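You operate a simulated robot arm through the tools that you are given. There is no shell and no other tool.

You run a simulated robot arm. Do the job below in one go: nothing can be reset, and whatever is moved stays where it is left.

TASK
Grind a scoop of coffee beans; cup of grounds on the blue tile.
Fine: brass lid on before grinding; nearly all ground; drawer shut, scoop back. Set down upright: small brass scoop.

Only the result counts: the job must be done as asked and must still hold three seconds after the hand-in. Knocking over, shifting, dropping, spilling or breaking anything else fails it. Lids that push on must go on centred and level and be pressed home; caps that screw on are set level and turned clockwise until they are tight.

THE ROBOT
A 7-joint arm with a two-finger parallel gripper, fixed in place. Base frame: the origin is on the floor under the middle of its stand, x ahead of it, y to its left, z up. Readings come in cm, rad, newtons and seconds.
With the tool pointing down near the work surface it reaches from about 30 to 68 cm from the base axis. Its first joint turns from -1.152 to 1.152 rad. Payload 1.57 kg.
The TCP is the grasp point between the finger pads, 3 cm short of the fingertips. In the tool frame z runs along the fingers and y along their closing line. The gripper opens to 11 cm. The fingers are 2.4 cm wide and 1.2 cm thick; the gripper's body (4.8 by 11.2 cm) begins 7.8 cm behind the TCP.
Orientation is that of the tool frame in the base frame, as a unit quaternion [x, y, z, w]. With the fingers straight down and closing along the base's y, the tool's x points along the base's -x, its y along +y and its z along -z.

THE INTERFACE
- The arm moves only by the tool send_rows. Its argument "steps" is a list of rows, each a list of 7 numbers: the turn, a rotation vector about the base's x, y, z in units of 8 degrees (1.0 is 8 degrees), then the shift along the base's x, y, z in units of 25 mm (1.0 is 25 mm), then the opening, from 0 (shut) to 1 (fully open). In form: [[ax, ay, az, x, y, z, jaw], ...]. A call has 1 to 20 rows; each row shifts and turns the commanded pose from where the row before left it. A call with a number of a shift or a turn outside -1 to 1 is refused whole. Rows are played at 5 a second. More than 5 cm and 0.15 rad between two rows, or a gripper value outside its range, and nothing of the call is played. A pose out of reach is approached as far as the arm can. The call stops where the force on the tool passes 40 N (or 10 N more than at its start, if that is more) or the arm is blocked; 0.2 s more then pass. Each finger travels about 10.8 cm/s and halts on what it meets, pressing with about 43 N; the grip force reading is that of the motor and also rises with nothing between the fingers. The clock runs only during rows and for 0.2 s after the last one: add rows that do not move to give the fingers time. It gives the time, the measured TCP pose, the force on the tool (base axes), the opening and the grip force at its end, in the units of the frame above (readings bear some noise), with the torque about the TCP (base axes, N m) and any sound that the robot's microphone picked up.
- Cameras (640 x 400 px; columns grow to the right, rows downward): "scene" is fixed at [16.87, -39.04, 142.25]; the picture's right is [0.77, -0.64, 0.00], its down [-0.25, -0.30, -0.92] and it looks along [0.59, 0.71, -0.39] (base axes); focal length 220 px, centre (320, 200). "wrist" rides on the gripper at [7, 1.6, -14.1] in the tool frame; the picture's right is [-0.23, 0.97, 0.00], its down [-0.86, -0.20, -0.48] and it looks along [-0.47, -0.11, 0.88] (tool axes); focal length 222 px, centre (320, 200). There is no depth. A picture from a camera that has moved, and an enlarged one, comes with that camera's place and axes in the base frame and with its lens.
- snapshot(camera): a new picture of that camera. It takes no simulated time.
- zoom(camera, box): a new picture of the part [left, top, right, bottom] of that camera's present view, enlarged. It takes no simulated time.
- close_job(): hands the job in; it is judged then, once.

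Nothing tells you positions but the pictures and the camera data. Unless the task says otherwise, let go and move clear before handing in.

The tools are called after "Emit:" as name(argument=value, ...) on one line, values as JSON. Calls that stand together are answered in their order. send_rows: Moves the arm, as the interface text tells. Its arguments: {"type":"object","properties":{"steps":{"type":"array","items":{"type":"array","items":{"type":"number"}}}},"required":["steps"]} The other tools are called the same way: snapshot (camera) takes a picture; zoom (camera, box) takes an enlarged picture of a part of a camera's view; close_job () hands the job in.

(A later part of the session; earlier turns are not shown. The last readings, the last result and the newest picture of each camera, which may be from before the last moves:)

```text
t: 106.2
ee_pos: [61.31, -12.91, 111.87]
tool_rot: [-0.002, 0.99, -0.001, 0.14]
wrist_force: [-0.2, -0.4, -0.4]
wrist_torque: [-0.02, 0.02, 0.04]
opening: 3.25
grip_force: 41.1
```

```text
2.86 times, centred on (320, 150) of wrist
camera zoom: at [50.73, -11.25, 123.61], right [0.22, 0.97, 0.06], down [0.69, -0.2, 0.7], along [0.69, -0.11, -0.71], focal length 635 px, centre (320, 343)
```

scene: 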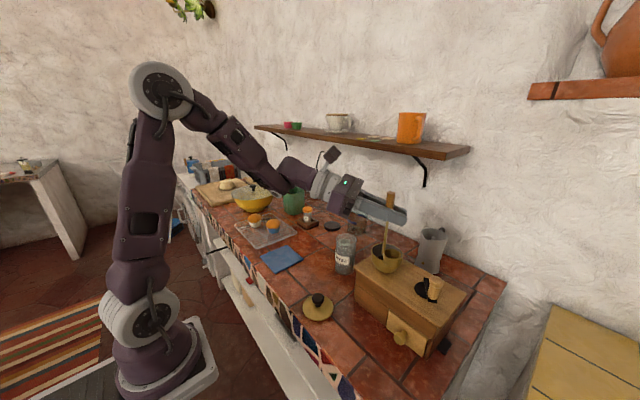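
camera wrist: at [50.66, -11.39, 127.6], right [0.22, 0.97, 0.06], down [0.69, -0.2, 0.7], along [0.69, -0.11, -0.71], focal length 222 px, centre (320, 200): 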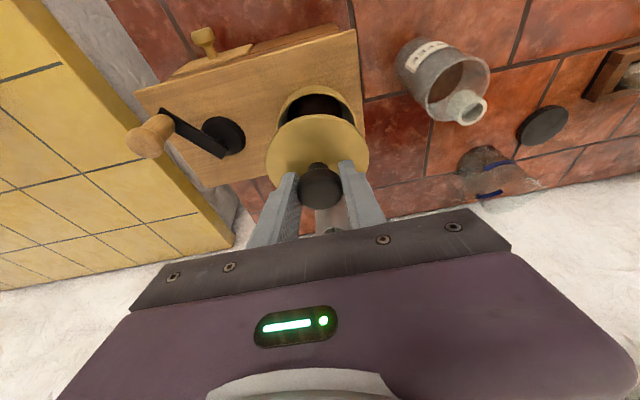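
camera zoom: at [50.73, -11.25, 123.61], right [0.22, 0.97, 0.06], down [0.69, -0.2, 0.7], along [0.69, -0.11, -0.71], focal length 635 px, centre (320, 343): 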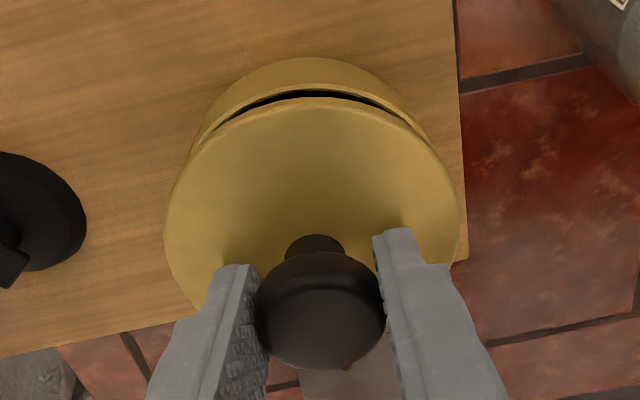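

The lid and rim look concentric within about 0.1 cm in both views. I'll lower slowly onto the rim, watching the force.

Emit:
send_rows(steps=[[0, 0, 0, 0, 0, -0.1, 0.2], [0, 0, 0, 0, 0, -0.1, 0.2], [0, 0, 0, 0, 0, -0.08, 0.2], [0, 0, 0, 0, 0, 0, 0.2]])

Emit:
zoom(camera="scene", box=[380, 230, 430, 285])

Emit:
zoom(camera="wrist", box=[240, 80, 400, 220])

```text
t: 107.2
ee_pos: [61.27, -12.94, 111.14]
tool_rot: [-0.001, 0.99, 0.0, 0.14]
wrist_force: [0.4, 0.2, -0.8]
wrist_torque: [0.01, -0.04, 0.03]
opening: 3.28
grip_force: 40.8
```

```text
7.27 times, centred on (405, 258) of scene
camera zoom: at [16.87, -39.04, 142.25], right [0.77, -0.64, 0.0], down [-0.25, -0.3, -0.92], along [0.59, 0.71, -0.39], focal length 1599 px, centre (-298, -218)
```

zoom: 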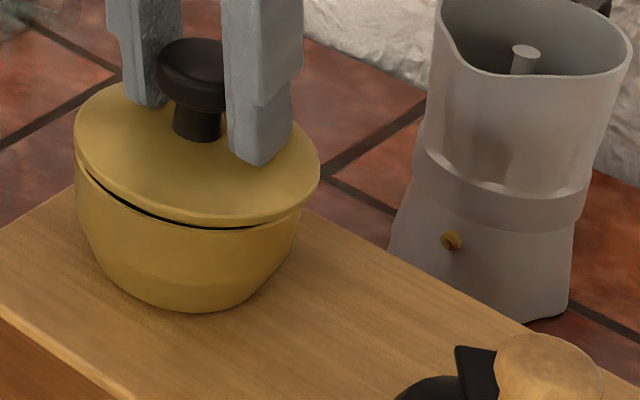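

```text
2.86 times, centred on (320, 150) of wrist
camera zoom: at [50.67, -11.34, 122.85], right [0.22, 0.97, 0.06], down [0.69, -0.2, 0.7], along [0.69, -0.11, -0.71], focal length 635 px, centre (320, 343)
```

zoom: 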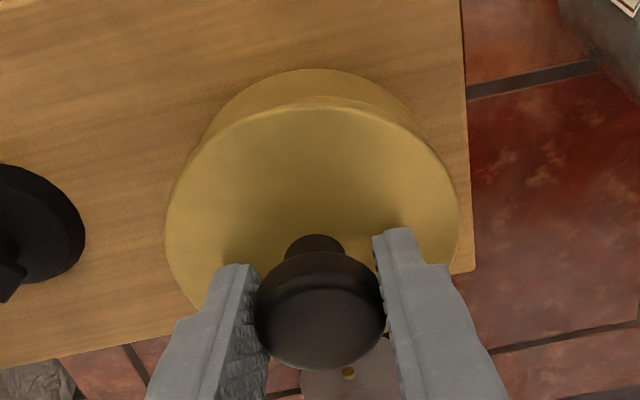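

Emit:
send_rows(steps=[[0, 0, 0, -0.02, 0.04, 0, 0.2], [0, 0, 0, 0, 0, -0.06, 0.2], [0, 0, 0, 0, 0, -0.06, 0.2], [0, 0, 0, 0, 0, 0, 0.2]])

Emit:
zoom(camera="scene", box=[380, 230, 430, 285])

```text
t: 108.2
ee_pos: [61.09, -12.68, 110.95]
tool_rot: [-0.002, 0.99, 0.0, 0.141]
wrist_force: [0.2, 0.1, -0.4]
wrist_torque: [-0.02, 0.02, 0.0]
opening: 3.22
grip_force: 40.7
```

```text
7.27 times, centred on (405, 258) of scene
camera zoom: at [16.87, -39.04, 142.25], right [0.77, -0.64, 0.0], down [-0.25, -0.3, -0.92], along [0.59, 0.71, -0.39], focal length 1599 px, centre (-298, -218)
```

zoom: 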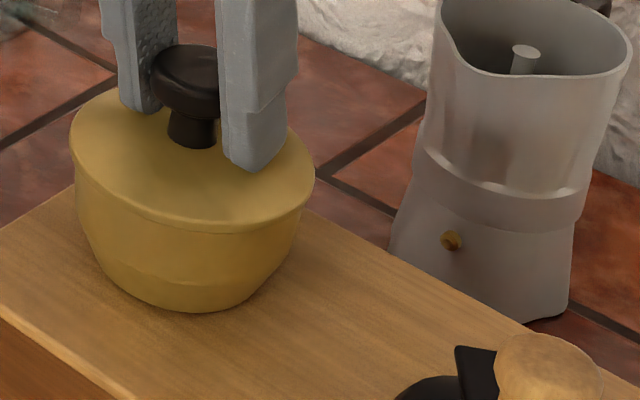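

Emit:
send_rows(steps=[[0, 0, 0, 0, 0, -0.05, 0.2], [0, 0, 0, 0, 0, 0, 0.2]])

Emit:
send_rows(steps=[[0, 0, 0, 0, 0, -0.05, 0.2], [0, 0, 0, 0, 0, 0, 0.2]])

Emit:
zoom(camera="scene", box=[380, 230, 430, 285])

```text
t: 108.8
ee_pos: [61.22, -12.77, 110.84]
tool_rot: [-0.001, 0.99, 0.0, 0.14]
wrist_force: [0.2, -0.4, -0.9]
wrist_torque: [-0.01, -0.03, -0.02]
opening: 3.26
grip_force: 40.4
```

```text
t: 109.5
ee_pos: [61.2, -12.7, 110.66]
tool_rot: [-0.001, 0.99, 0.0, 0.14]
wrist_force: [0.5, 1.0, 0.4]
wrist_torque: [0.02, -0.01, 0.0]
opening: 3.24
grip_force: 40.3
```

```text
7.27 times, centred on (405, 258) of scene
camera zoom: at [16.87, -39.04, 142.25], right [0.77, -0.64, 0.0], down [-0.25, -0.3, -0.92], along [0.59, 0.71, -0.39], focal length 1599 px, centre (-298, -218)
```

zoom: 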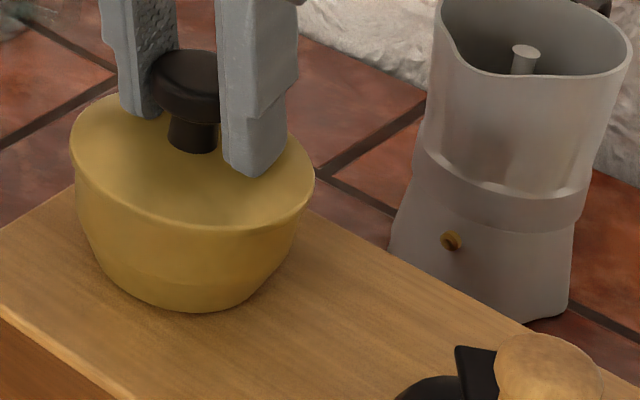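

Emit:
send_rows(steps=[[0, 0, 0, 0, 0, -0.05, 0.2], [0, 0, 0, 0, 0, 0, 0.2]])

Emit:
send_rows(steps=[[0, 0, 0, 0, 0, -0.05, 0.2], [0, 0, 0, 0, 0, 0, 0.2]])

Emit:
zoom(camera="scene", box=[380, 230, 430, 285])

```text
t: 110.0
ee_pos: [61.17, -12.84, 110.7]
tool_rot: [-0.002, 0.99, 0.0, 0.141]
wrist_force: [-2.1, -2.2, 13.8]
wrist_torque: [0.09, 0.43, 0.03]
opening: 3.25
grip_force: 40.5
```

```text
t: 110.7
ee_pos: [61.16, -12.91, 110.59]
tool_rot: [-0.001, 0.99, -0.001, 0.142]
wrist_force: [-2.9, -0.2, 31.8]
wrist_torque: [0.01, 0.39, -0.06]
opening: 3.23
grip_force: 40.3
```

```text
7.27 times, centred on (405, 258) of scene
camera zoom: at [16.79, -39.02, 142.27], right [0.77, -0.64, 0.0], down [-0.25, -0.3, -0.92], along [0.59, 0.71, -0.39], focal length 1599 px, centre (-298, -218)
```

zoom: 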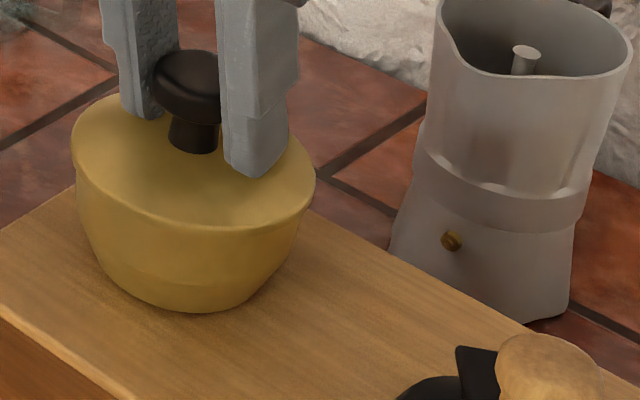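

The lid is seated with about 32 N and balanced torque. I'll press a bit more to make sure it's home.

Emit:
send_rows(steps=[[0, 0, 0, 0, 0, -0.03, 0.2], [0, 0, 0, 0, 0, 0, 0.2]])

```text
t: 111.2
ee_pos: [61.31, -12.98, 110.64]
tool_rot: [-0.002, 0.99, -0.002, 0.143]
wrist_force: [0.6, -0.2, 5.6]
wrist_torque: [0.05, 0.2, -0.01]
opening: 3.25
grip_force: 40.6
stopped in row 2: the force on the tool passed its limit at 43 N (the readings are from after the stop); the commanded pose is now the measured one
```

Emit:
send_rows(steps=[[0, 0, 0, 0, 0, 0, 0.35], [0, 0, 0, 0, 0, 0, 0.6], [0, 0, 0, 0, 0, 0, 0.6], [0, 0, 0, 0, 0, 0.5, 0.6], [0, 0, 0, -0.2, 0, 0.8, 0.6], [0, 0, 0, -0.4, 0, 1, 0.6], [0, 0, 0, -0.5, 0, 1, 0.6]])

Emit:
zoom(camera="scene", box=[370, 220, 440, 290])

Emit:
snapshot(camera="wrist")

```text
t: 112.8
ee_pos: [58.58, -13.01, 118.82]
tool_rot: [-0.001, 0.99, 0.0, 0.141]
wrist_force: [-0.9, -0.9, 0.0]
wrist_torque: [0.02, 0.0, -0.03]
opening: 6.59
grip_force: 0.0
```

```text
5.71 times, centred on (405, 255) of scene
camera zoom: at [16.87, -39.04, 142.25], right [0.77, -0.64, 0.0], down [-0.25, -0.3, -0.92], along [0.59, 0.71, -0.39], focal length 1256 px, centre (-166, -114)
```

zoom: 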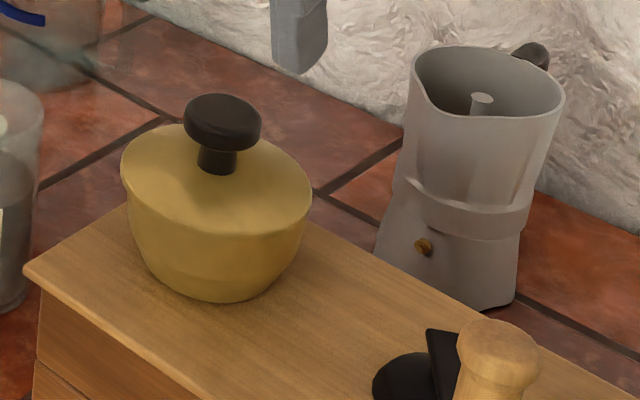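

```text
taken
camera wrist: at [48.0, -11.37, 130.41], right [0.22, 0.97, 0.06], down [0.69, -0.2, 0.7], along [0.69, -0.11, -0.71], focal length 222 px, centre (320, 200)
```

wrist: 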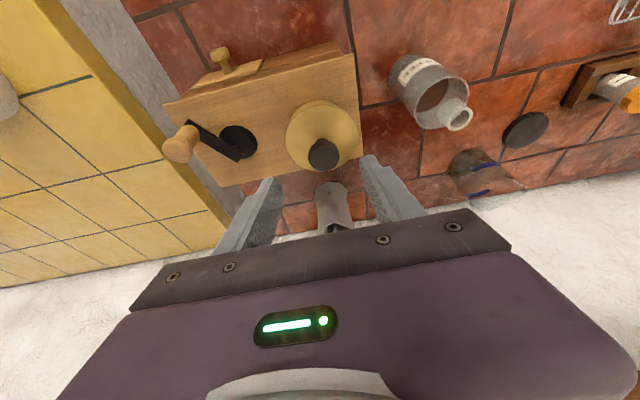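

Emit:
zoom(camera="scene", box=[385, 235, 425, 275])

Emit:
zoom(camera="wrist", box=[260, 80, 390, 190])

```text
10.00 times, centred on (405, 255) of scene
camera zoom: at [16.87, -39.04, 142.25], right [0.77, -0.64, 0.0], down [-0.25, -0.3, -0.92], along [0.59, 0.71, -0.39], focal length 2199 px, centre (-530, -350)
```

zoom: 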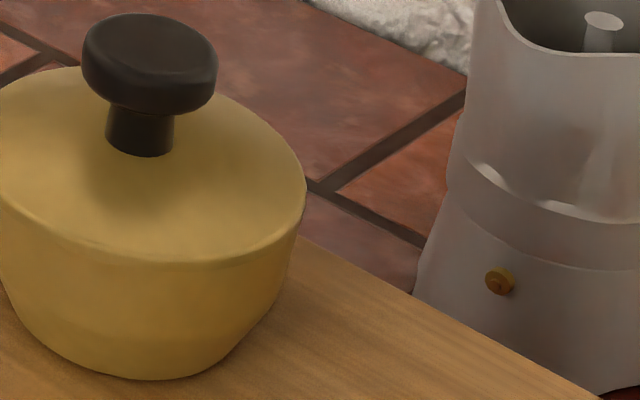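

```text
3.64 times, centred on (325, 135) of wrist
camera zoom: at [48.0, -11.37, 130.41], right [0.22, 0.97, 0.06], down [0.69, -0.2, 0.7], along [0.69, -0.11, -0.71], focal length 808 px, centre (302, 436)
```

zoom: 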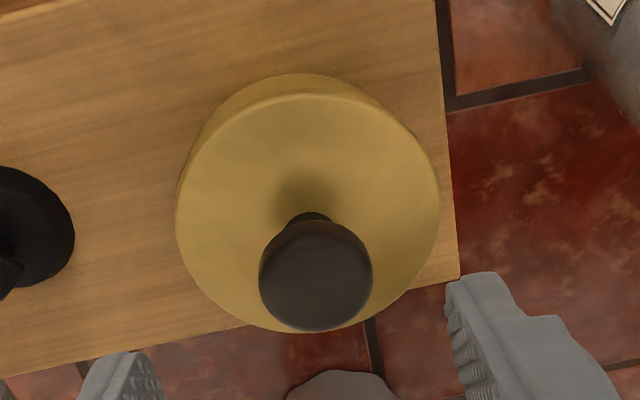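

The lid is on, centred and level. Next is the crank; I'll zoom to measure its knob and pivot.

Emit:
zoom(camera="wrist", box=[150, 90, 280, 190])

Emit:
zoom(camera="scene", box=[400, 260, 460, 320])

```text
4.00 times, centred on (215, 140) of wrist
camera zoom: at [48.0, -11.37, 130.41], right [0.22, 0.97, 0.06], down [0.69, -0.2, 0.7], along [0.69, -0.11, -0.71], focal length 888 px, centre (740, 440)
```

zoom: 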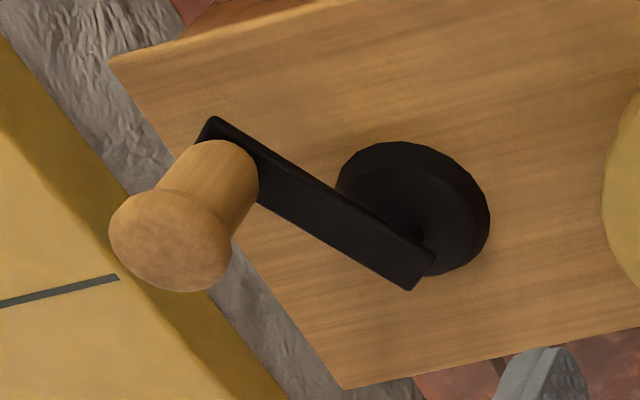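

```text
6.67 times, centred on (430, 290) of scene
camera zoom: at [16.87, -39.04, 142.25], right [0.77, -0.64, 0.0], down [-0.25, -0.3, -0.92], along [0.59, 0.71, -0.39], focal length 1466 px, centre (-413, -400)
```

zoom: 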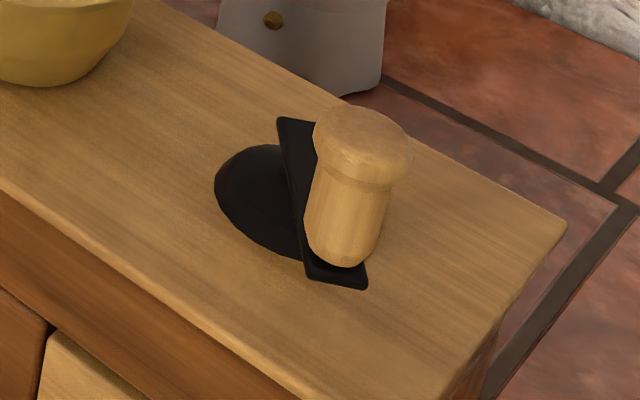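

The pivot is near (61.65, −24.65) and the knob near (57.25, −27.5, top 109.6), giving a crank radius of about 5.2 cm. I'll trace the circle above the crank first to test reachability.

Emit:
send_rows(steps=[[0, 0, 0, -0.178, -0.776, 0, 0.5], [0, 0, 0, -0.178, -0.776, 0, 0.5], [0, 0, 0, -0.178, -0.776, -0.3, 0.5], [0, 0, 0, -0.178, -0.776, -0.4, 0.5], [0, 0, 0, -0.178, -0.776, -0.4, 0.5], [0, 0, 0, -0.178, -0.776, -0.4, 0.5]])

Emit:
send_rows(steps=[[0, 0, 0, 0.16, 0.802, 0, 0.5], [0, 0, 0, 0.454, 0.68, 0, 0.5], [0, 0, 0, 0.68, 0.454, 0, 0.5], [0, 0, 0, 0.802, 0.16, 0, 0.5], [0, 0, 0, 0.802, -0.16, 0, 0.5], [0, 0, 0, 0.68, -0.454, 0, 0.5], [0, 0, 0, 0.454, -0.68, 0, 0.5], [0, 0, 0, 0.16, -0.802, 0, 0.5]])

Emit:
snapshot(camera="scene")

```text
t: 114.2
ee_pos: [55.91, -24.46, 114.99]
tool_rot: [-0.001, 0.99, -0.002, 0.143]
wrist_force: [0.3, 0.9, -0.1]
wrist_torque: [0.04, 0.03, 0.01]
opening: 5.47
grip_force: 0.1
```

```text
t: 116.0
ee_pos: [65.13, -21.97, 113.83]
tool_rot: [-0.011, 0.993, 0.003, 0.12]
wrist_force: [0.5, 0.1, -0.8]
wrist_torque: [0.0, -0.01, 0.03]
opening: 5.52
grip_force: 0.0
out of reach, approached as far as the arm can: row 7, 8
```

```text
taken
```

scene: 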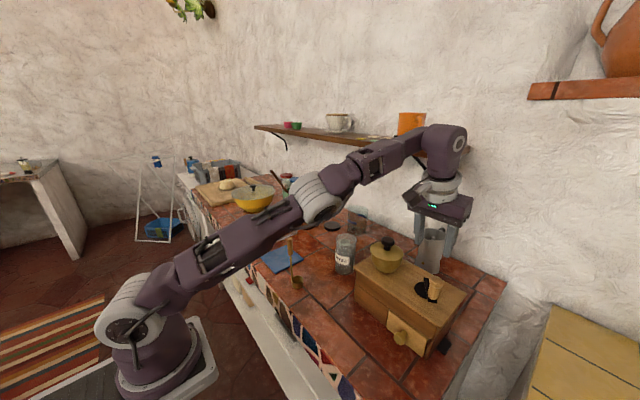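

The far side is out of reach at this tilt because the arm is nearly straight. I'll increase the tilt to 30° and go above the knob.

Emit:
send_rows(steps=[[0, 0, 0, -0.718, -0.442, 0.3, 0.5], [-0.065, -0.7, -0.16, -0.718, -0.442, 0.1, 0.5], [0, -0.7, 0, -0.718, -0.442, 0.1, 0.5], [0, -0.62, 0, -0.718, -0.442, 0, 0.5], [0, 0, 0, -0.718, -0.442, 0, 0.5], [0, 0, 0, 0, 0, 0, 0.5]])

Emit:
snapshot(camera="wrist")

Emit:
zoom(camera="scene", box=[360, 210, 480, 330])

```text
t: 117.4
ee_pos: [56.14, -27.44, 115.23]
tool_rot: [0.01, 0.96, -0.007, 0.279]
wrist_force: [-0.3, 0.2, -0.5]
wrist_torque: [0.03, 0.04, 0.01]
opening: 5.51
grip_force: 0.0
```

```text
taken
camera wrist: at [42.77, -25.49, 123.31], right [0.21, 0.97, 0.12], down [0.46, -0.2, 0.86], along [0.86, -0.13, -0.49], focal length 222 px, centre (320, 200)
```

wrist: 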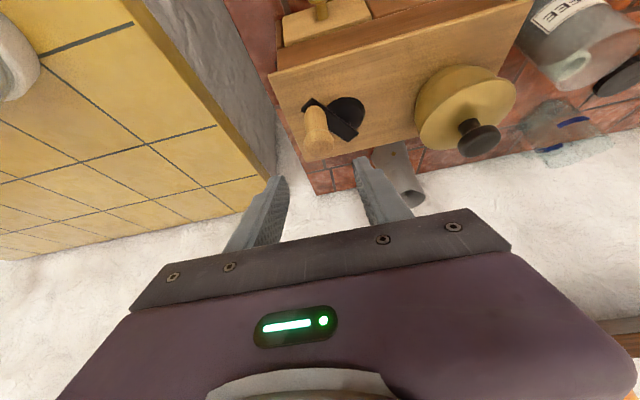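

```text
3.33 times, centred on (420, 270) of scene
camera zoom: at [16.87, -39.04, 142.25], right [0.77, -0.64, 0.0], down [-0.25, -0.3, -0.92], along [0.59, 0.71, -0.39], focal length 733 px, centre (-13, -33)
```

zoom: 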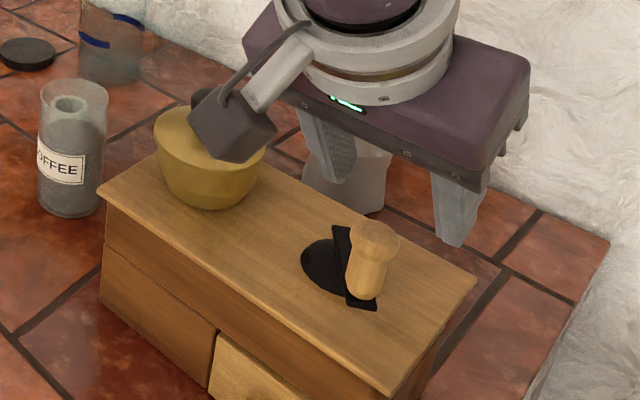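

Emit:
zoom(camera="wrist", box=[270, 70, 390, 190])

```text
3.33 times, centred on (330, 130) of wrist
camera zoom: at [42.77, -25.49, 123.31], right [0.21, 0.97, 0.12], down [0.46, -0.2, 0.86], along [0.86, -0.13, -0.49], focal length 740 px, centre (287, 433)
```

zoom: 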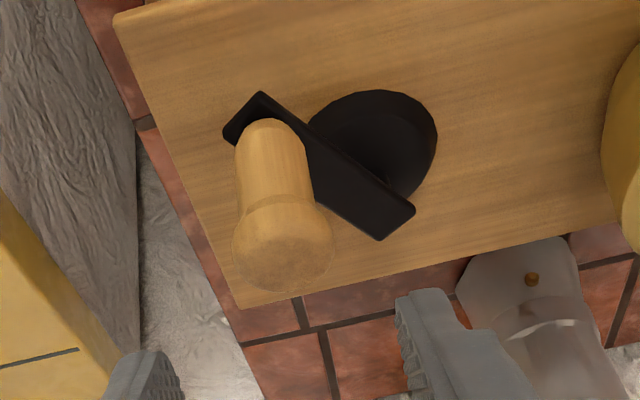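

The knob is near (57.4, −27.35) and sits between the fingers. I'll lower around it and close.

Emit:
send_rows(steps=[[0, 0, 0, 0.05, 0.04, -0.5, 0.5], [0, 0, 0, 0, 0, -0.5, 0.5], [0, 0, 0, 0, 0, -0.5, 0.5], [0, 0, 0, 0, 0, -0.5, 0.5], [0, 0, 0, 0, 0, 0, 0.5]])

Emit:
zoom(camera="wrist", box=[250, 100, 390, 220])

Emit:
zoom(camera="scene", box=[390, 240, 470, 320])

```text
t: 118.6
ee_pos: [56.41, -27.11, 109.98]
tool_rot: [0.009, 0.96, -0.006, 0.28]
wrist_force: [-0.2, -0.2, 0.0]
wrist_torque: [0.0, 0.02, 0.0]
opening: 5.51
grip_force: 0.0
```

```text
3.33 times, centred on (320, 160) of wrist
camera zoom: at [42.97, -25.26, 118.22], right [0.21, 0.97, 0.12], down [0.46, -0.2, 0.86], along [0.86, -0.13, -0.49], focal length 740 px, centre (320, 333)
```

zoom: 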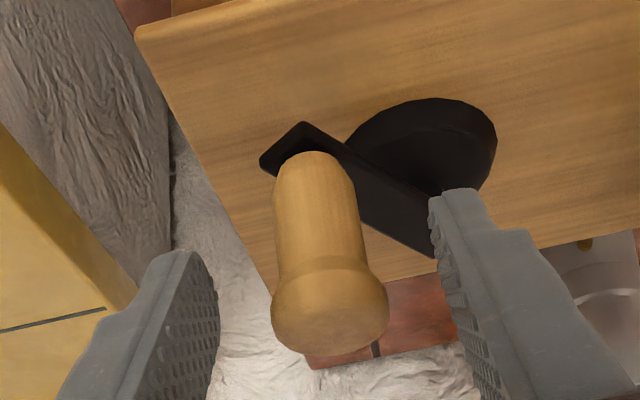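

```text
5.00 times, centred on (430, 280) of scene
camera zoom: at [16.87, -39.04, 142.25], right [0.77, -0.64, 0.0], down [-0.25, -0.3, -0.92], along [0.59, 0.71, -0.39], focal length 1099 px, centre (-230, -200)
```

zoom: 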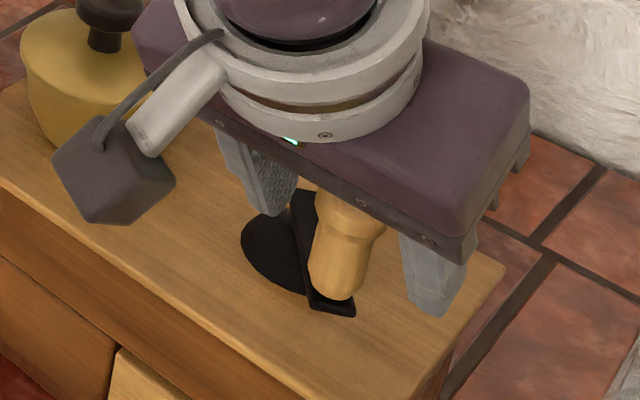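

Emit:
send_rows(steps=[[0, 0, 0, 0, 0, 0, 0.1], [0, 0, 0, 0, 0, 0, 0.1], [0, 0, 0, 0, 0, 0, 0.1]])

Emit:
zoom(camera="wrist", box=[250, 100, 390, 220])

```text
t: 119.4
ee_pos: [56.43, -27.13, 109.97]
tool_rot: [0.009, 0.96, -0.005, 0.28]
wrist_force: [1.3, 0.6, -1.0]
wrist_torque: [0.1, -0.06, 0.01]
opening: 2.6
grip_force: 36.7
```

```text
3.33 times, centred on (320, 160) of wrist
camera zoom: at [42.98, -25.25, 118.23], right [0.21, 0.97, 0.12], down [0.46, -0.2, 0.86], along [0.86, -0.13, -0.49], focal length 740 px, centre (320, 333)
```

zoom: 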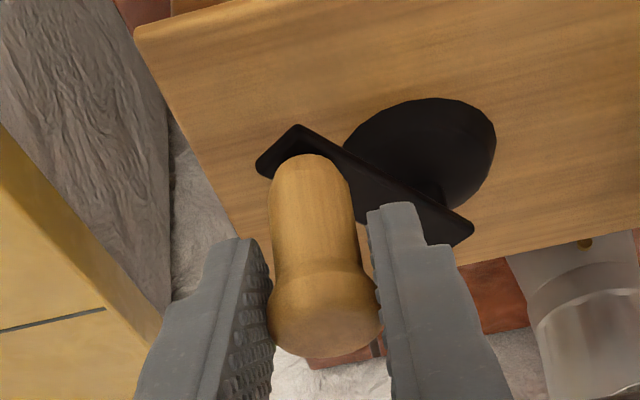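

The knob is gripped (2.6 cm) with almost no side load. I'll start turning clockwise with a small arc and read the forces to fit the circle.

Emit:
send_rows(steps=[[0, 0, 0, -0.198, 0.336, 0, 0.1], [0, 0, 0, -0.132, 0.374, 0, 0.1], [0, 0, 0, 0, 0, 0, 0.1]])

```text
t: 120.2
ee_pos: [55.52, -25.4, 110.05]
tool_rot: [0.008, 0.96, -0.005, 0.28]
wrist_force: [9.1, 2.7, -10.2]
wrist_torque: [0.1, -0.18, 0.03]
opening: 2.58
grip_force: 36.3
```

Emit:
send_rows(steps=[[0, 0, 0, -0.02, 0.393, 0, 0.1], [0, 0, 0, 0.04, 0.39, 0, 0.1], [0, 0, 0, 0, 0, 0, 0.1]])

Emit:
zoom(camera="scene", box=[380, 230, 470, 320])

```text
t: 121.0
ee_pos: [55.45, -23.67, 110.09]
tool_rot: [0.01, 0.961, -0.006, 0.278]
wrist_force: [-14.0, 1.5, -5.2]
wrist_torque: [-0.03, 0.3, -0.02]
opening: 2.56
grip_force: 37.0
```

```text
4.44 times, centred on (425, 275) of scene
camera zoom: at [16.83, -39.04, 142.26], right [0.77, -0.64, 0.0], down [-0.25, -0.3, -0.92], along [0.59, 0.71, -0.39], focal length 977 px, centre (-147, -133)
```

zoom: 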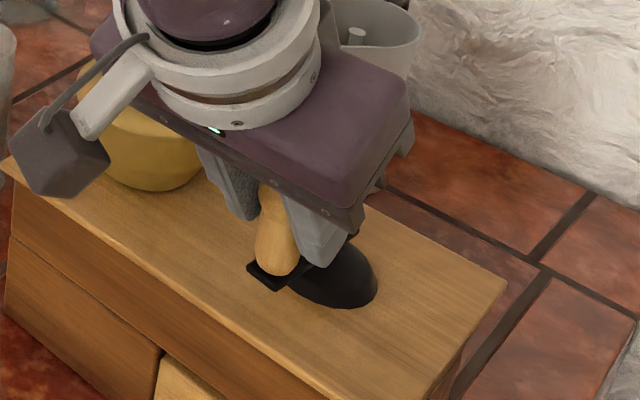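

Emit:
send_rows(steps=[[0, 0, 0, -0.042, 0.3, 0, 0.1], [0, 0, 0, 0.148, 0.372, 0, 0.1], [0, 0, 0, 0, 0, 0, 0.1]])

```text
t: 121.8
ee_pos: [55.89, -21.96, 110.01]
tool_rot: [0.01, 0.96, -0.007, 0.281]
wrist_force: [6.1, -3.5, -7.6]
wrist_torque: [0.06, -0.1, -0.06]
opening: 2.57
grip_force: 36.9
```

The circle guess is good. Before passing near the lid I want a bit more height clearance, so I'll re-grip half a centimetre higher on the knob.

Emit:
send_rows(steps=[[0, 0, 0, 0, 0, 0, 0.4], [0, 0, 0, 0, 0, 0, 0.4], [0, 0, 0, 0, 0, 0.22, 0.4], [0, 0, 0, 0, 0, 0, 0.1], [0, 0, 0, 0, 0, 0, 0.1], [0, 0, 0, 0, 0, 0, 0.1]])

Emit:
zoom(camera="wrist", box=[250, 80, 450, 220])

```text
t: 123.2
ee_pos: [55.75, -21.96, 110.68]
tool_rot: [0.01, 0.96, -0.006, 0.28]
wrist_force: [-0.2, 0.3, 1.7]
wrist_torque: [0.08, 0.05, 0.0]
opening: 2.56
grip_force: 36.8
```

```text
2.86 times, centred on (350, 150) of wrist
camera zoom: at [42.41, -20.08, 118.86], right [0.21, 0.97, 0.12], down [0.46, -0.2, 0.86], along [0.86, -0.13, -0.49], focal length 635 px, centre (234, 343)
```

zoom: 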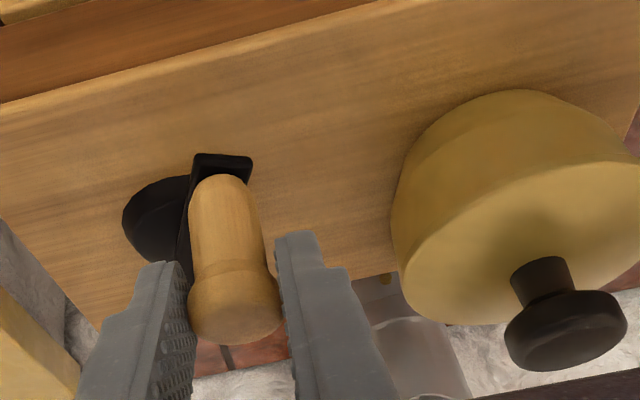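

Emit:
send_rows(steps=[[0, 0, 0, 0.18, 0.348, 0, 0.1], [0, 0, 0, 0.248, 0.316, 0, 0.1], [0, 0, 0, 0.308, 0.26, 0, 0.1], [0, 0, 0, 0, 0, 0, 0.1]])

```text
t: 124.2
ee_pos: [57.62, -19.74, 110.66]
tool_rot: [0.01, 0.96, -0.007, 0.281]
wrist_force: [5.5, -8.4, 10.6]
wrist_torque: [-0.06, 0.03, -0.13]
opening: 2.58
grip_force: 36.8
```

Emit:
send_rows(steps=[[0, 0, 0, 0.364, 0.162, 0, 0.1], [0, 0, 0, 0.376, 0.126, 0, 0.1], [0, 0, 0, 0.392, 0.052, 0, 0.1], [0, 0, 0, 0, 0, 0, 0.1]])

Emit:
zoom(camera="scene", box=[370, 220, 470, 320])

Emit:
zoom(camera="wrist", box=[250, 80, 450, 220])

```text
t: 125.2
ee_pos: [60.45, -18.85, 110.72]
tool_rot: [0.01, 0.96, -0.008, 0.281]
wrist_force: [1.0, -13.1, 24.9]
wrist_torque: [-0.07, -0.12, -0.17]
opening: 2.55
grip_force: 37.3
```

```text
4.00 times, centred on (420, 270) of scene
camera zoom: at [16.82, -39.07, 142.25], right [0.77, -0.64, 0.0], down [-0.25, -0.3, -0.92], along [0.59, 0.71, -0.39], focal length 880 px, centre (-80, -80)
```

zoom: 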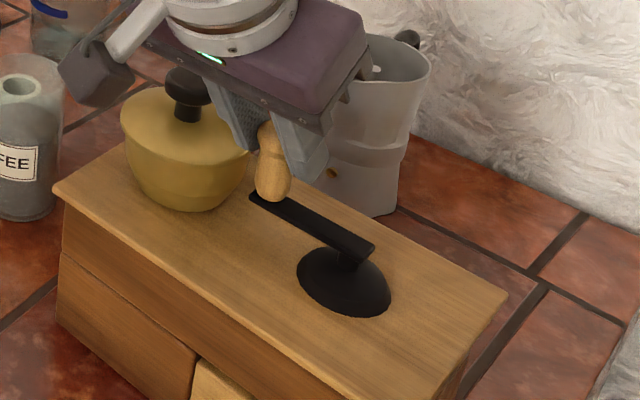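

```text
2.86 times, centred on (350, 150) of wrist
camera zoom: at [47.05, -16.97, 118.8], right [0.21, 0.97, 0.11], down [0.46, -0.2, 0.87], along [0.86, -0.13, -0.49], focal length 635 px, centre (234, 343)
```

zoom: 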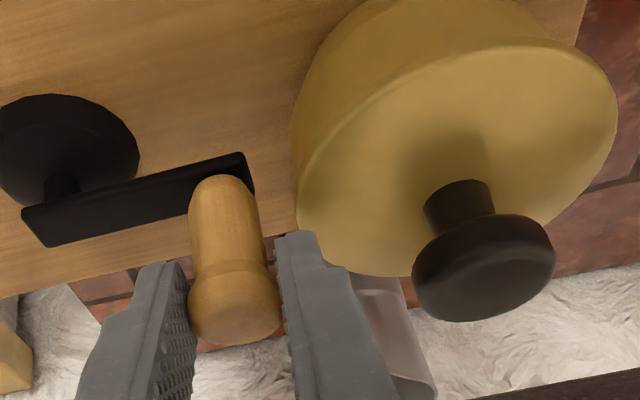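

There's an upward force of 25 N here, close to the lid. I'll back up along the arc a little, re-grip higher, and compare.

Emit:
send_rows(steps=[[0, 0, 0, -0.392, -0.052, 0, 0.1], [0, 0, 0, -0.376, -0.126, 0, 0.1], [0, 0, 0, 0, 0, 0, 0.1]])

```text
t: 126.0
ee_pos: [58.61, -19.17, 110.54]
tool_rot: [0.01, 0.959, -0.006, 0.283]
wrist_force: [4.7, -11.3, 25.8]
wrist_torque: [-0.1, -0.38, -0.1]
opening: 2.57
grip_force: 37.0
```

The force stayed with the knob, so it's grip strain rather than lid contact. I'll relax by re-gripping slightly higher, then continue.

Emit:
send_rows(steps=[[0, 0, 0, 0, 0, 0, 0.32], [0, 0, 0, 0, 0, 0, 0.32], [0, 0, 0, 0, 0, 0.08, 0.32], [0, 0, 0, 0, 0, 0, 0.1], [0, 0, 0, 0, 0, 0, 0.1], [0, 0, 0, 0, 0, 0, 0.1]])

```text
t: 127.4
ee_pos: [58.66, -19.25, 110.62]
tool_rot: [0.01, 0.96, -0.006, 0.279]
wrist_force: [-0.4, -0.6, -11.0]
wrist_torque: [-0.23, 0.05, -0.02]
opening: 2.53
grip_force: 36.4
```

Emit:
send_rows(steps=[[0, 0, 0, 0.361, 0.095, 0, 0.1], [0, 0, 0, 0.385, 0.024, 0, 0.1], [0, 0, 0, 0.382, -0.05, 0, 0.1], [0, 0, 0, 0, 0, 0, 0.1]])

```text
t: 128.4
ee_pos: [61.45, -19.09, 110.56]
tool_rot: [0.01, 0.96, -0.006, 0.28]
wrist_force: [-1.1, -4.2, -16.5]
wrist_torque: [-0.15, 0.25, -0.08]
opening: 2.54
grip_force: 36.5
```

Emit:
send_rows(steps=[[0, 0, 0, 0.366, -0.122, 0, 0.1], [0, 0, 0, 0.336, -0.19, 0, 0.1], [0, 0, 0, 0.293, -0.25, 0, 0.1], [0, 0, 0, 0.24, -0.302, 0, 0.1], [0, 0, 0, 0, 0, 0, 0.1]])

```text
t: 129.6
ee_pos: [64.5, -21.08, 110.57]
tool_rot: [0.01, 0.961, -0.005, 0.277]
wrist_force: [-9.8, -6.4, -26.2]
wrist_torque: [-0.04, 0.92, -0.09]
opening: 2.53
grip_force: 36.7
```

Emit:
send_rows(steps=[[0, 0, 0, 0.158, -0.35, -0.04, 0.1], [0, 0, 0, 0.11, -0.37, -0.04, 0.1], [0, 0, 0, 0.037, -0.384, -0.03, 0.1], [0, 0, 0, 0, 0, 0, 0.1]])

Emit:
zoom(camera="scene", box=[370, 220, 490, 330])

```text
t: 130.6
ee_pos: [65.28, -23.98, 110.7]
tool_rot: [0.01, 0.96, -0.007, 0.281]
wrist_force: [-5.2, 0.5, -6.2]
wrist_torque: [0.05, 0.42, -0.01]
opening: 2.54
grip_force: 36.4
```

```text
3.64 times, centred on (430, 275) of scene
camera zoom: at [16.86, -39.04, 142.25], right [0.77, -0.64, 0.0], down [-0.25, -0.3, -0.92], along [0.59, 0.71, -0.39], focal length 800 px, centre (-80, -73)
```

zoom: 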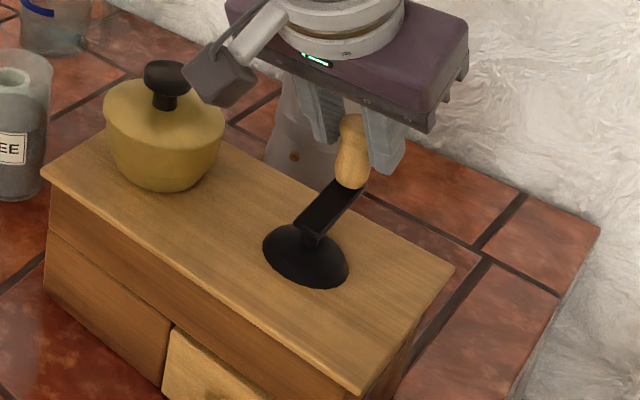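

The far side is reachable and forces are small. I'll continue through the next half turn with larger steps.

Emit:
send_rows(steps=[[0, 0, 0, -0.121, -0.684, 0, 0.1], [0, 0, 0, -0.347, -0.602, 0, 0.1], [0, 0, 0, -0.532, -0.446, 0, 0.1], [0, 0, 0, -0.653, -0.238, 0, 0.1], [0, 0, 0, -0.694, 0, 0, 0.1], [0, 0, 0, 0, 0, 0, 0.1]])

```text
t: 132.1
ee_pos: [59.28, -29.25, 110.55]
tool_rot: [0.011, 0.96, -0.011, 0.281]
wrist_force: [-0.5, -5.0, 0.2]
wrist_torque: [0.05, -0.09, -0.09]
opening: 2.54
grip_force: 36.8
stopped in row 6: the force on the tool passed its limit at 40 N (the readings are from after the stop); the commanded pose is now the measured one
```

Emit:
zoom(camera="wrist", box=[250, 80, 450, 220])

Emit:
zoom(camera="scene", box=[370, 220, 490, 330])

```text
2.86 times, centred on (350, 150) of wrist
camera zoom: at [45.88, -27.14, 118.79], right [0.22, 0.97, 0.11], down [0.46, -0.2, 0.87], along [0.86, -0.14, -0.49], focal length 635 px, centre (234, 343)
```

zoom: 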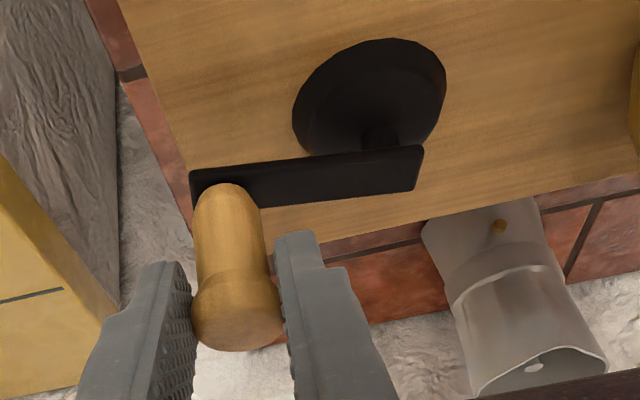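

```text
3.64 times, centred on (430, 275) of scene
camera zoom: at [16.87, -39.05, 142.25], right [0.77, -0.64, 0.0], down [-0.25, -0.3, -0.92], along [0.59, 0.71, -0.39], focal length 800 px, centre (-80, -73)
```

zoom: 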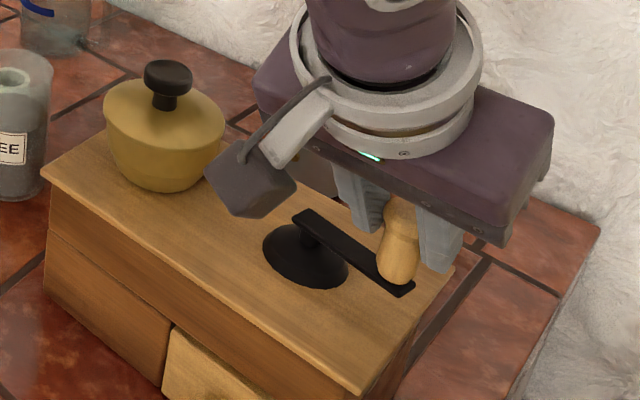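

Emit:
send_rows(steps=[[0, 0, 0, 0, 0, 0, 0.32], [0, 0, 0, 0, 0, 0, 0.32], [0, 0, 0, 0, 0, 0, 0.1], [0, 0, 0, 0, 0, 0, 0.1], [0, 0, 0, 0, 0, 0, 0.1]])

Emit:
zoom(camera="wrist", box=[250, 80, 450, 220])

```text
t: 133.3
ee_pos: [59.18, -29.32, 110.68]
tool_rot: [0.012, 0.96, -0.011, 0.281]
wrist_force: [-2.4, -8.3, 0.1]
wrist_torque: [-0.03, 0.05, -0.11]
opening: 2.54
grip_force: 36.9
```

```text
2.86 times, centred on (350, 150) of wrist
camera zoom: at [45.88, -27.14, 118.8], right [0.22, 0.97, 0.11], down [0.46, -0.2, 0.87], along [0.86, -0.14, -0.49], focal length 635 px, centre (234, 343)
```

zoom: 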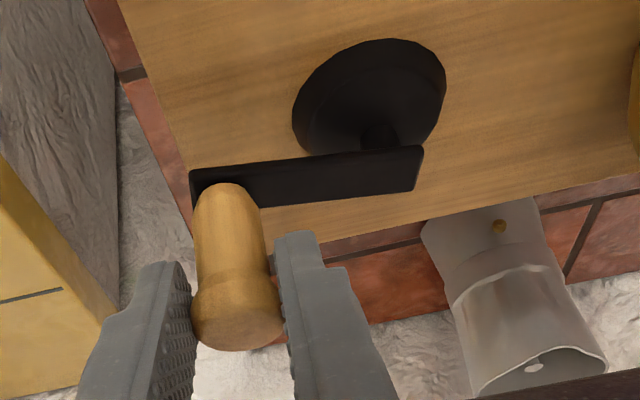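

The y extremes give radius ≈5.2 cm and centre y ≈ −24.17. I'll run the next half turn on that circle.

Emit:
send_rows(steps=[[0, 0, 0, -0.684, 0.316, 0, 0.1], [0, 0, 0, -0.528, 0.492, 0, 0.1], [0, 0, 0, -0.328, 0.644, 0, 0.1], [0, 0, 0, -0.088, 0.716, 0, 0.1], [0, 0, 0, 0.16, 0.704, 0, 0.1]])

```text
t: 134.5
ee_pos: [55.51, -21.75, 110.71]
tool_rot: [0.009, 0.96, -0.008, 0.281]
wrist_force: [-12.3, 6.5, 6.1]
wrist_torque: [0.29, -0.03, 0.1]
opening: 2.53
grip_force: 36.5
```

Emit:
send_rows(steps=[[0, 0, 0, 0.396, 0.608, 0, 0.1], [0, 0, 0, 0.576, 0.432, 0, 0.1], [0, 0, 0, 0.692, 0.212, 0, 0.1], [0, 0, 0, 0.72, -0.036, 0, 0.1]])

```text
t: 135.5
ee_pos: [61.58, -19.12, 110.58]
tool_rot: [0.011, 0.96, -0.011, 0.28]
wrist_force: [-1.7, -4.4, -17.0]
wrist_torque: [0.1, 0.14, -0.04]
opening: 2.53
grip_force: 36.5
```

Emit:
send_rows(steps=[[0, 0, 0, 0.664, -0.284, 0, 0.1], [0, 0, 0, 0.528, -0.492, 0, 0.1], [0, 0, 0, 0.328, -0.644, 0, 0.1], [0, 0, 0, 0.088, -0.716, 0, 0.1], [0, 0, 0, -0.16, -0.704, 0, 0.1]])

```text
t: 136.7
ee_pos: [65.27, -25.91, 110.62]
tool_rot: [0.01, 0.96, -0.009, 0.281]
wrist_force: [-16.6, 5.9, -1.7]
wrist_torque: [0.28, 0.4, 0.14]
opening: 2.55
grip_force: 36.9
```

Emit:
send_rows(steps=[[0, 0, 0, -0.436, -0.608, 0, 0.1], [0, 0, 0, -0.596, -0.432, 0, 0.1], [0, 0, 0, -0.692, -0.212, 0, 0.1], [0, 0, 0, -0.72, 0.036, 0, 0.1]])

```text
t: 137.7
ee_pos: [59.0, -29.12, 110.74]
tool_rot: [0.011, 0.959, -0.012, 0.281]
wrist_force: [-2.1, -7.3, 2.7]
wrist_torque: [0.01, 0.35, -0.1]
opening: 2.56
grip_force: 37.1
```

One full revolution went smoothly. I'll now run full turns in single calls.

Emit:
send_rows(steps=[[0, 0, 0, -0.684, 0.316, 0, 0.1], [0, 0, 0, -0.528, 0.492, 0, 0.1], [0, 0, 0, -0.328, 0.644, 0, 0.1], [0, 0, 0, -0.088, 0.716, 0, 0.1], [0, 0, 0, 0.16, 0.704, 0, 0.1], [0, 0, 0, 0.396, 0.608, 0, 0.1], [0, 0, 0, 0.576, 0.432, 0, 0.1], [0, 0, 0, 0.692, 0.212, 0, 0.1], [0, 0, 0, 0.72, -0.036, 0, 0.1], [0, 0, 0, 0.664, -0.284, 0, 0.1], [0, 0, 0, 0.528, -0.492, 0, 0.1], [0, 0, 0, 0.328, -0.644, 0, 0.1], [0, 0, 0, 0.088, -0.716, 0, 0.1], [0, 0, 0, -0.16, -0.704, 0, 0.1], [0, 0, 0, -0.396, -0.608, 0, 0.1], [0, 0, 0, -0.576, -0.432, 0, 0.1], [0, 0, 0, -0.692, -0.212, 0, 0.1], [0, 0, 0, -0.72, 0.036, 0, 0.1]])

```text
t: 141.5
ee_pos: [58.91, -29.11, 110.66]
tool_rot: [0.011, 0.96, -0.01, 0.28]
wrist_force: [-3.3, -15.1, 9.9]
wrist_torque: [-0.19, 0.54, -0.21]
opening: 2.54
grip_force: 36.8
```

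Emit:
send_rows(steps=[[0, 0, 0, -0.684, 0.276, 0, 0.1], [0, 0, 0, -0.528, 0.492, 0, 0.1], [0, 0, 0, -0.328, 0.644, 0, 0.1], [0, 0, 0, -0.088, 0.716, 0, 0.1], [0, 0, 0, 0.16, 0.704, 0, 0.1], [0, 0, 0, 0.396, 0.608, 0, 0.1], [0, 0, 0, 0.576, 0.432, 0, 0.1], [0, 0, 0, 0.692, 0.212, 0, 0.1], [0, 0, 0, 0.72, -0.036, 0, 0.1], [0, 0, 0, 0.664, -0.284, 0, 0.1], [0, 0, 0, 0.528, -0.492, 0, 0.1], [0, 0, 0, 0.328, -0.644, 0, 0.1], [0, 0, 0, 0.088, -0.716, 0, 0.1], [0, 0, 0, -0.16, -0.704, 0, 0.1], [0, 0, 0, -0.396, -0.608, 0, 0.1], [0, 0, 0, -0.576, -0.432, 0, 0.1], [0, 0, 0, -0.692, -0.212, 0, 0.1], [0, 0, 0, -0.72, 0.036, 0, 0.1]])

Emit:
zoom(camera="wrist", box=[250, 80, 450, 220])

Emit:
zoom(camera="scene", box=[370, 220, 490, 330])

```text
t: 145.3
ee_pos: [58.88, -29.21, 110.6]
tool_rot: [0.011, 0.96, -0.012, 0.281]
wrist_force: [-4.9, -18.6, 1.7]
wrist_torque: [-0.19, 0.8, -0.22]
opening: 2.53
grip_force: 36.4
```

```text
2.86 times, centred on (350, 150) of wrist
camera zoom: at [45.46, -27.03, 118.76], right [0.22, 0.97, 0.11], down [0.46, -0.2, 0.87], along [0.86, -0.14, -0.49], focal length 635 px, centre (234, 343)
```

zoom: 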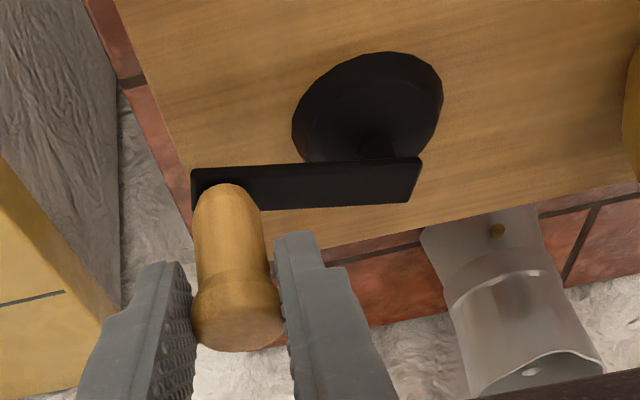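

```text
3.64 times, centred on (430, 275) of scene
camera zoom: at [16.85, -39.1, 142.24], right [0.77, -0.64, 0.0], down [-0.25, -0.3, -0.92], along [0.59, 0.71, -0.39], focal length 800 px, centre (-80, -73)
```

zoom: 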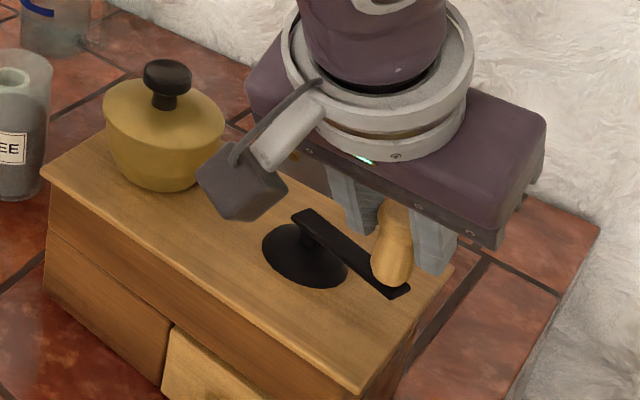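

Four turns are done. I'll check the drawer now to confirm that grinding in this direction is actually producing grounds.

Emit:
send_rows(steps=[[0, 0, 0, 0, 0, 0, 0.4], [0, 0, 0, 0, 0, 0, 0.4], [0, 0, 0, 0, 0, 0.8, 0.4], [0, 0, 0, 0, 0, 0.9, 0.4], [0.1, 1, 0.08, -0.5, 0.1, 0.7, 0.4], [0.1, 1, 0.08, -0.8, 0.4, 0, 0.4], [0, 0.06, 0, -0.9, 0.4, 0, 0.4], [0, 0, 0, -0.9, 0.4, -0.5, 0.4], [0, 0, 0, -0.9, 0.4, -0.9, 0.4], [0, 0, 0, -0.5, 0.3, -0.9, 0.4], [0, 0, 0, 0, 0, -0.9, 0.4], [0, 0, 0, 0, 0, 0, 0.4]])

Emit:
snapshot(camera="wrist")

```text
t: 147.9
ee_pos: [47.71, -23.99, 108.58]
tool_rot: [0.003, 0.99, 0.005, 0.141]
wrist_force: [-0.3, 0.1, -0.4]
wrist_torque: [-0.01, 0.03, 0.01]
opening: 4.4
grip_force: 0.0
```

```text
taken
camera wrist: at [37.15, -22.46, 120.29], right [0.22, 0.97, 0.07], down [0.69, -0.21, 0.69], along [0.69, -0.1, -0.72], focal length 222 px, centre (320, 200)
```

wrist: 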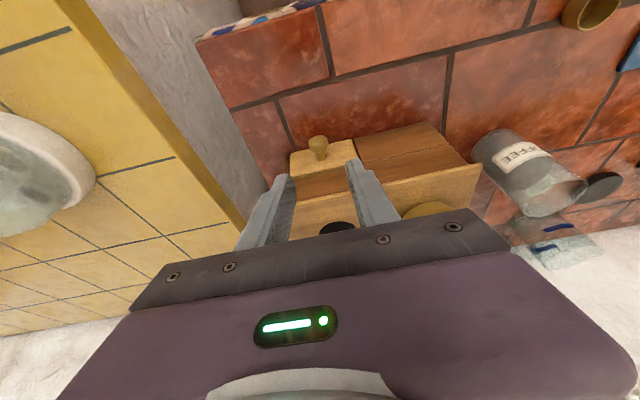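

Emit:
send_rows(steps=[[0, 0, 0, 0.274, -0.006, -0.85, 0.45], [0, 0, 0, 0.274, -0.006, -0.85, 0.45], [0, 0, 0, 0.274, -0.006, -0.85, 0.45], [0, 0, 0, 0.274, -0.006, -0.85, 0.45], [0, 0, 0, 0.274, -0.006, -0.85, 0.45], [0, 0, 0, 0.274, 0, -0.85, 0.45], [0, 0, 0, 0.274, 0, -0.68, 0.45], [0, 0, 0, 0, 0, 0, 0.1], [0, 0, 0, 0, 0, 0, 0.1], [0, 0, 0, 0, 0, 0, 0.1]])

Emit:
snapshot(camera="wrist")

```text
t: 150.1
ee_pos: [52.67, -24.15, 94.28]
tool_rot: [0.004, 0.99, 0.004, 0.14]
wrist_force: [1.1, -23.9, -12.3]
wrist_torque: [-0.24, -0.22, -0.05]
opening: 2.55
grip_force: 37.3
```

```text
taken
camera wrist: at [42.07, -22.6, 105.96], right [0.22, 0.97, 0.07], down [0.69, -0.21, 0.7], along [0.69, -0.11, -0.72], focal length 222 px, centre (320, 200)
```

wrist: 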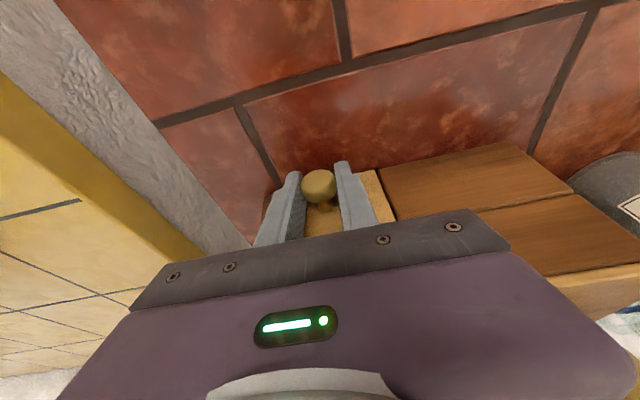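

Emit:
send_rows(steps=[[0, 0, 0, 0, -0.07, -0.03, 0.1], [0, 0, 0, -0.4, 0, 0, 0.1], [0, 0, 0, -0.4, 0, 0, 0.1], [0, 0, 0, -0.4, 0, 0, 0.1], [0, 0, 0, -0.4, 0, 0, 0.1], [0, 0, 0, -0.4, 0, 0, 0.1], [0, 0, 0, -0.4, 0, 0, 0.1], [0, 0, 0, 0, 0, 0, 0.3], [0, 0, 0, 0, 0, 0, 0.5], [0, 0, 0, 0, 0, 0.8, 0.5], [0, 0, 0, -0.3, 0, 1, 0.5], [0, 0, 0, -0.3, 0, 1, 0.5], [0, 0, 0, -0.3, 0, 1, 0.5], [0, 0, 0, -0.3, 0, 1, 0.5], [0, 0, 0, -0.3, 0, 1, 1], [0, 0, 0, 0, 0, 0, 1]])

Emit:
snapshot(camera="wrist")

Emit:
zoom(camera="wrist", box=[270, 110, 400, 210])

Emit:
zoom(camera="scene", box=[350, 250, 470, 370])

```text
t: 153.5
ee_pos: [42.92, -24.22, 108.61]
tool_rot: [0.003, 0.99, 0.004, 0.139]
wrist_force: [0.3, -0.9, -0.6]
wrist_torque: [0.01, 0.02, -0.01]
opening: 11.0
grip_force: 0.1
```

```text
taken
camera wrist: at [32.39, -22.75, 120.26], right [0.22, 0.97, 0.07], down [0.69, -0.21, 0.69], along [0.69, -0.1, -0.72], focal length 222 px, centre (320, 200)
```

wrist: 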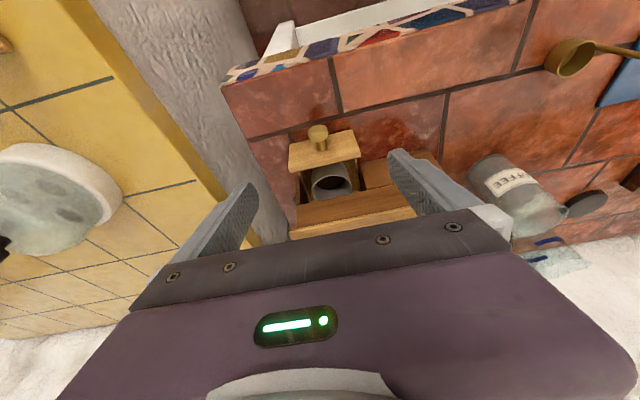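

```text
4.00 times, centred on (335, 160) of wrist
camera zoom: at [32.39, -22.75, 120.26], right [0.22, 0.97, 0.07], down [0.69, -0.21, 0.69], along [0.69, -0.1, -0.72], focal length 888 px, centre (260, 360)
```

zoom: 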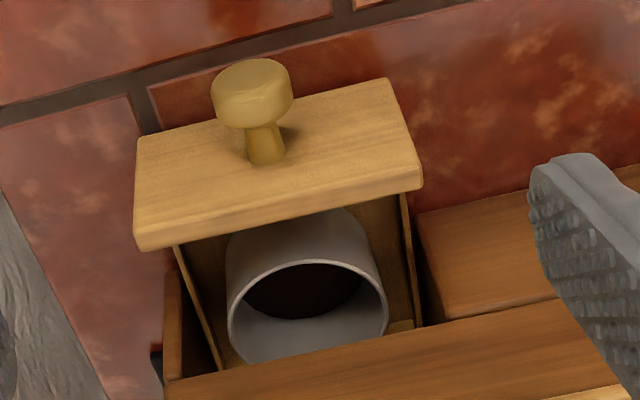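

```text
3.33 times, centred on (410, 310) of scene
camera zoom: at [16.87, -39.04, 142.25], right [0.77, -0.64, 0.0], down [-0.25, -0.3, -0.92], along [0.59, 0.71, -0.39], focal length 733 px, centre (20, -167)
```

zoom: 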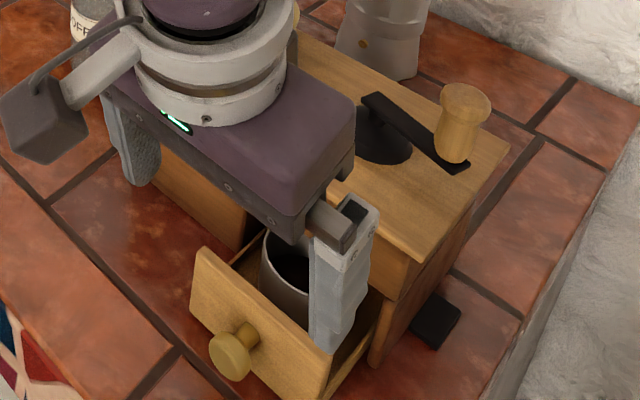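

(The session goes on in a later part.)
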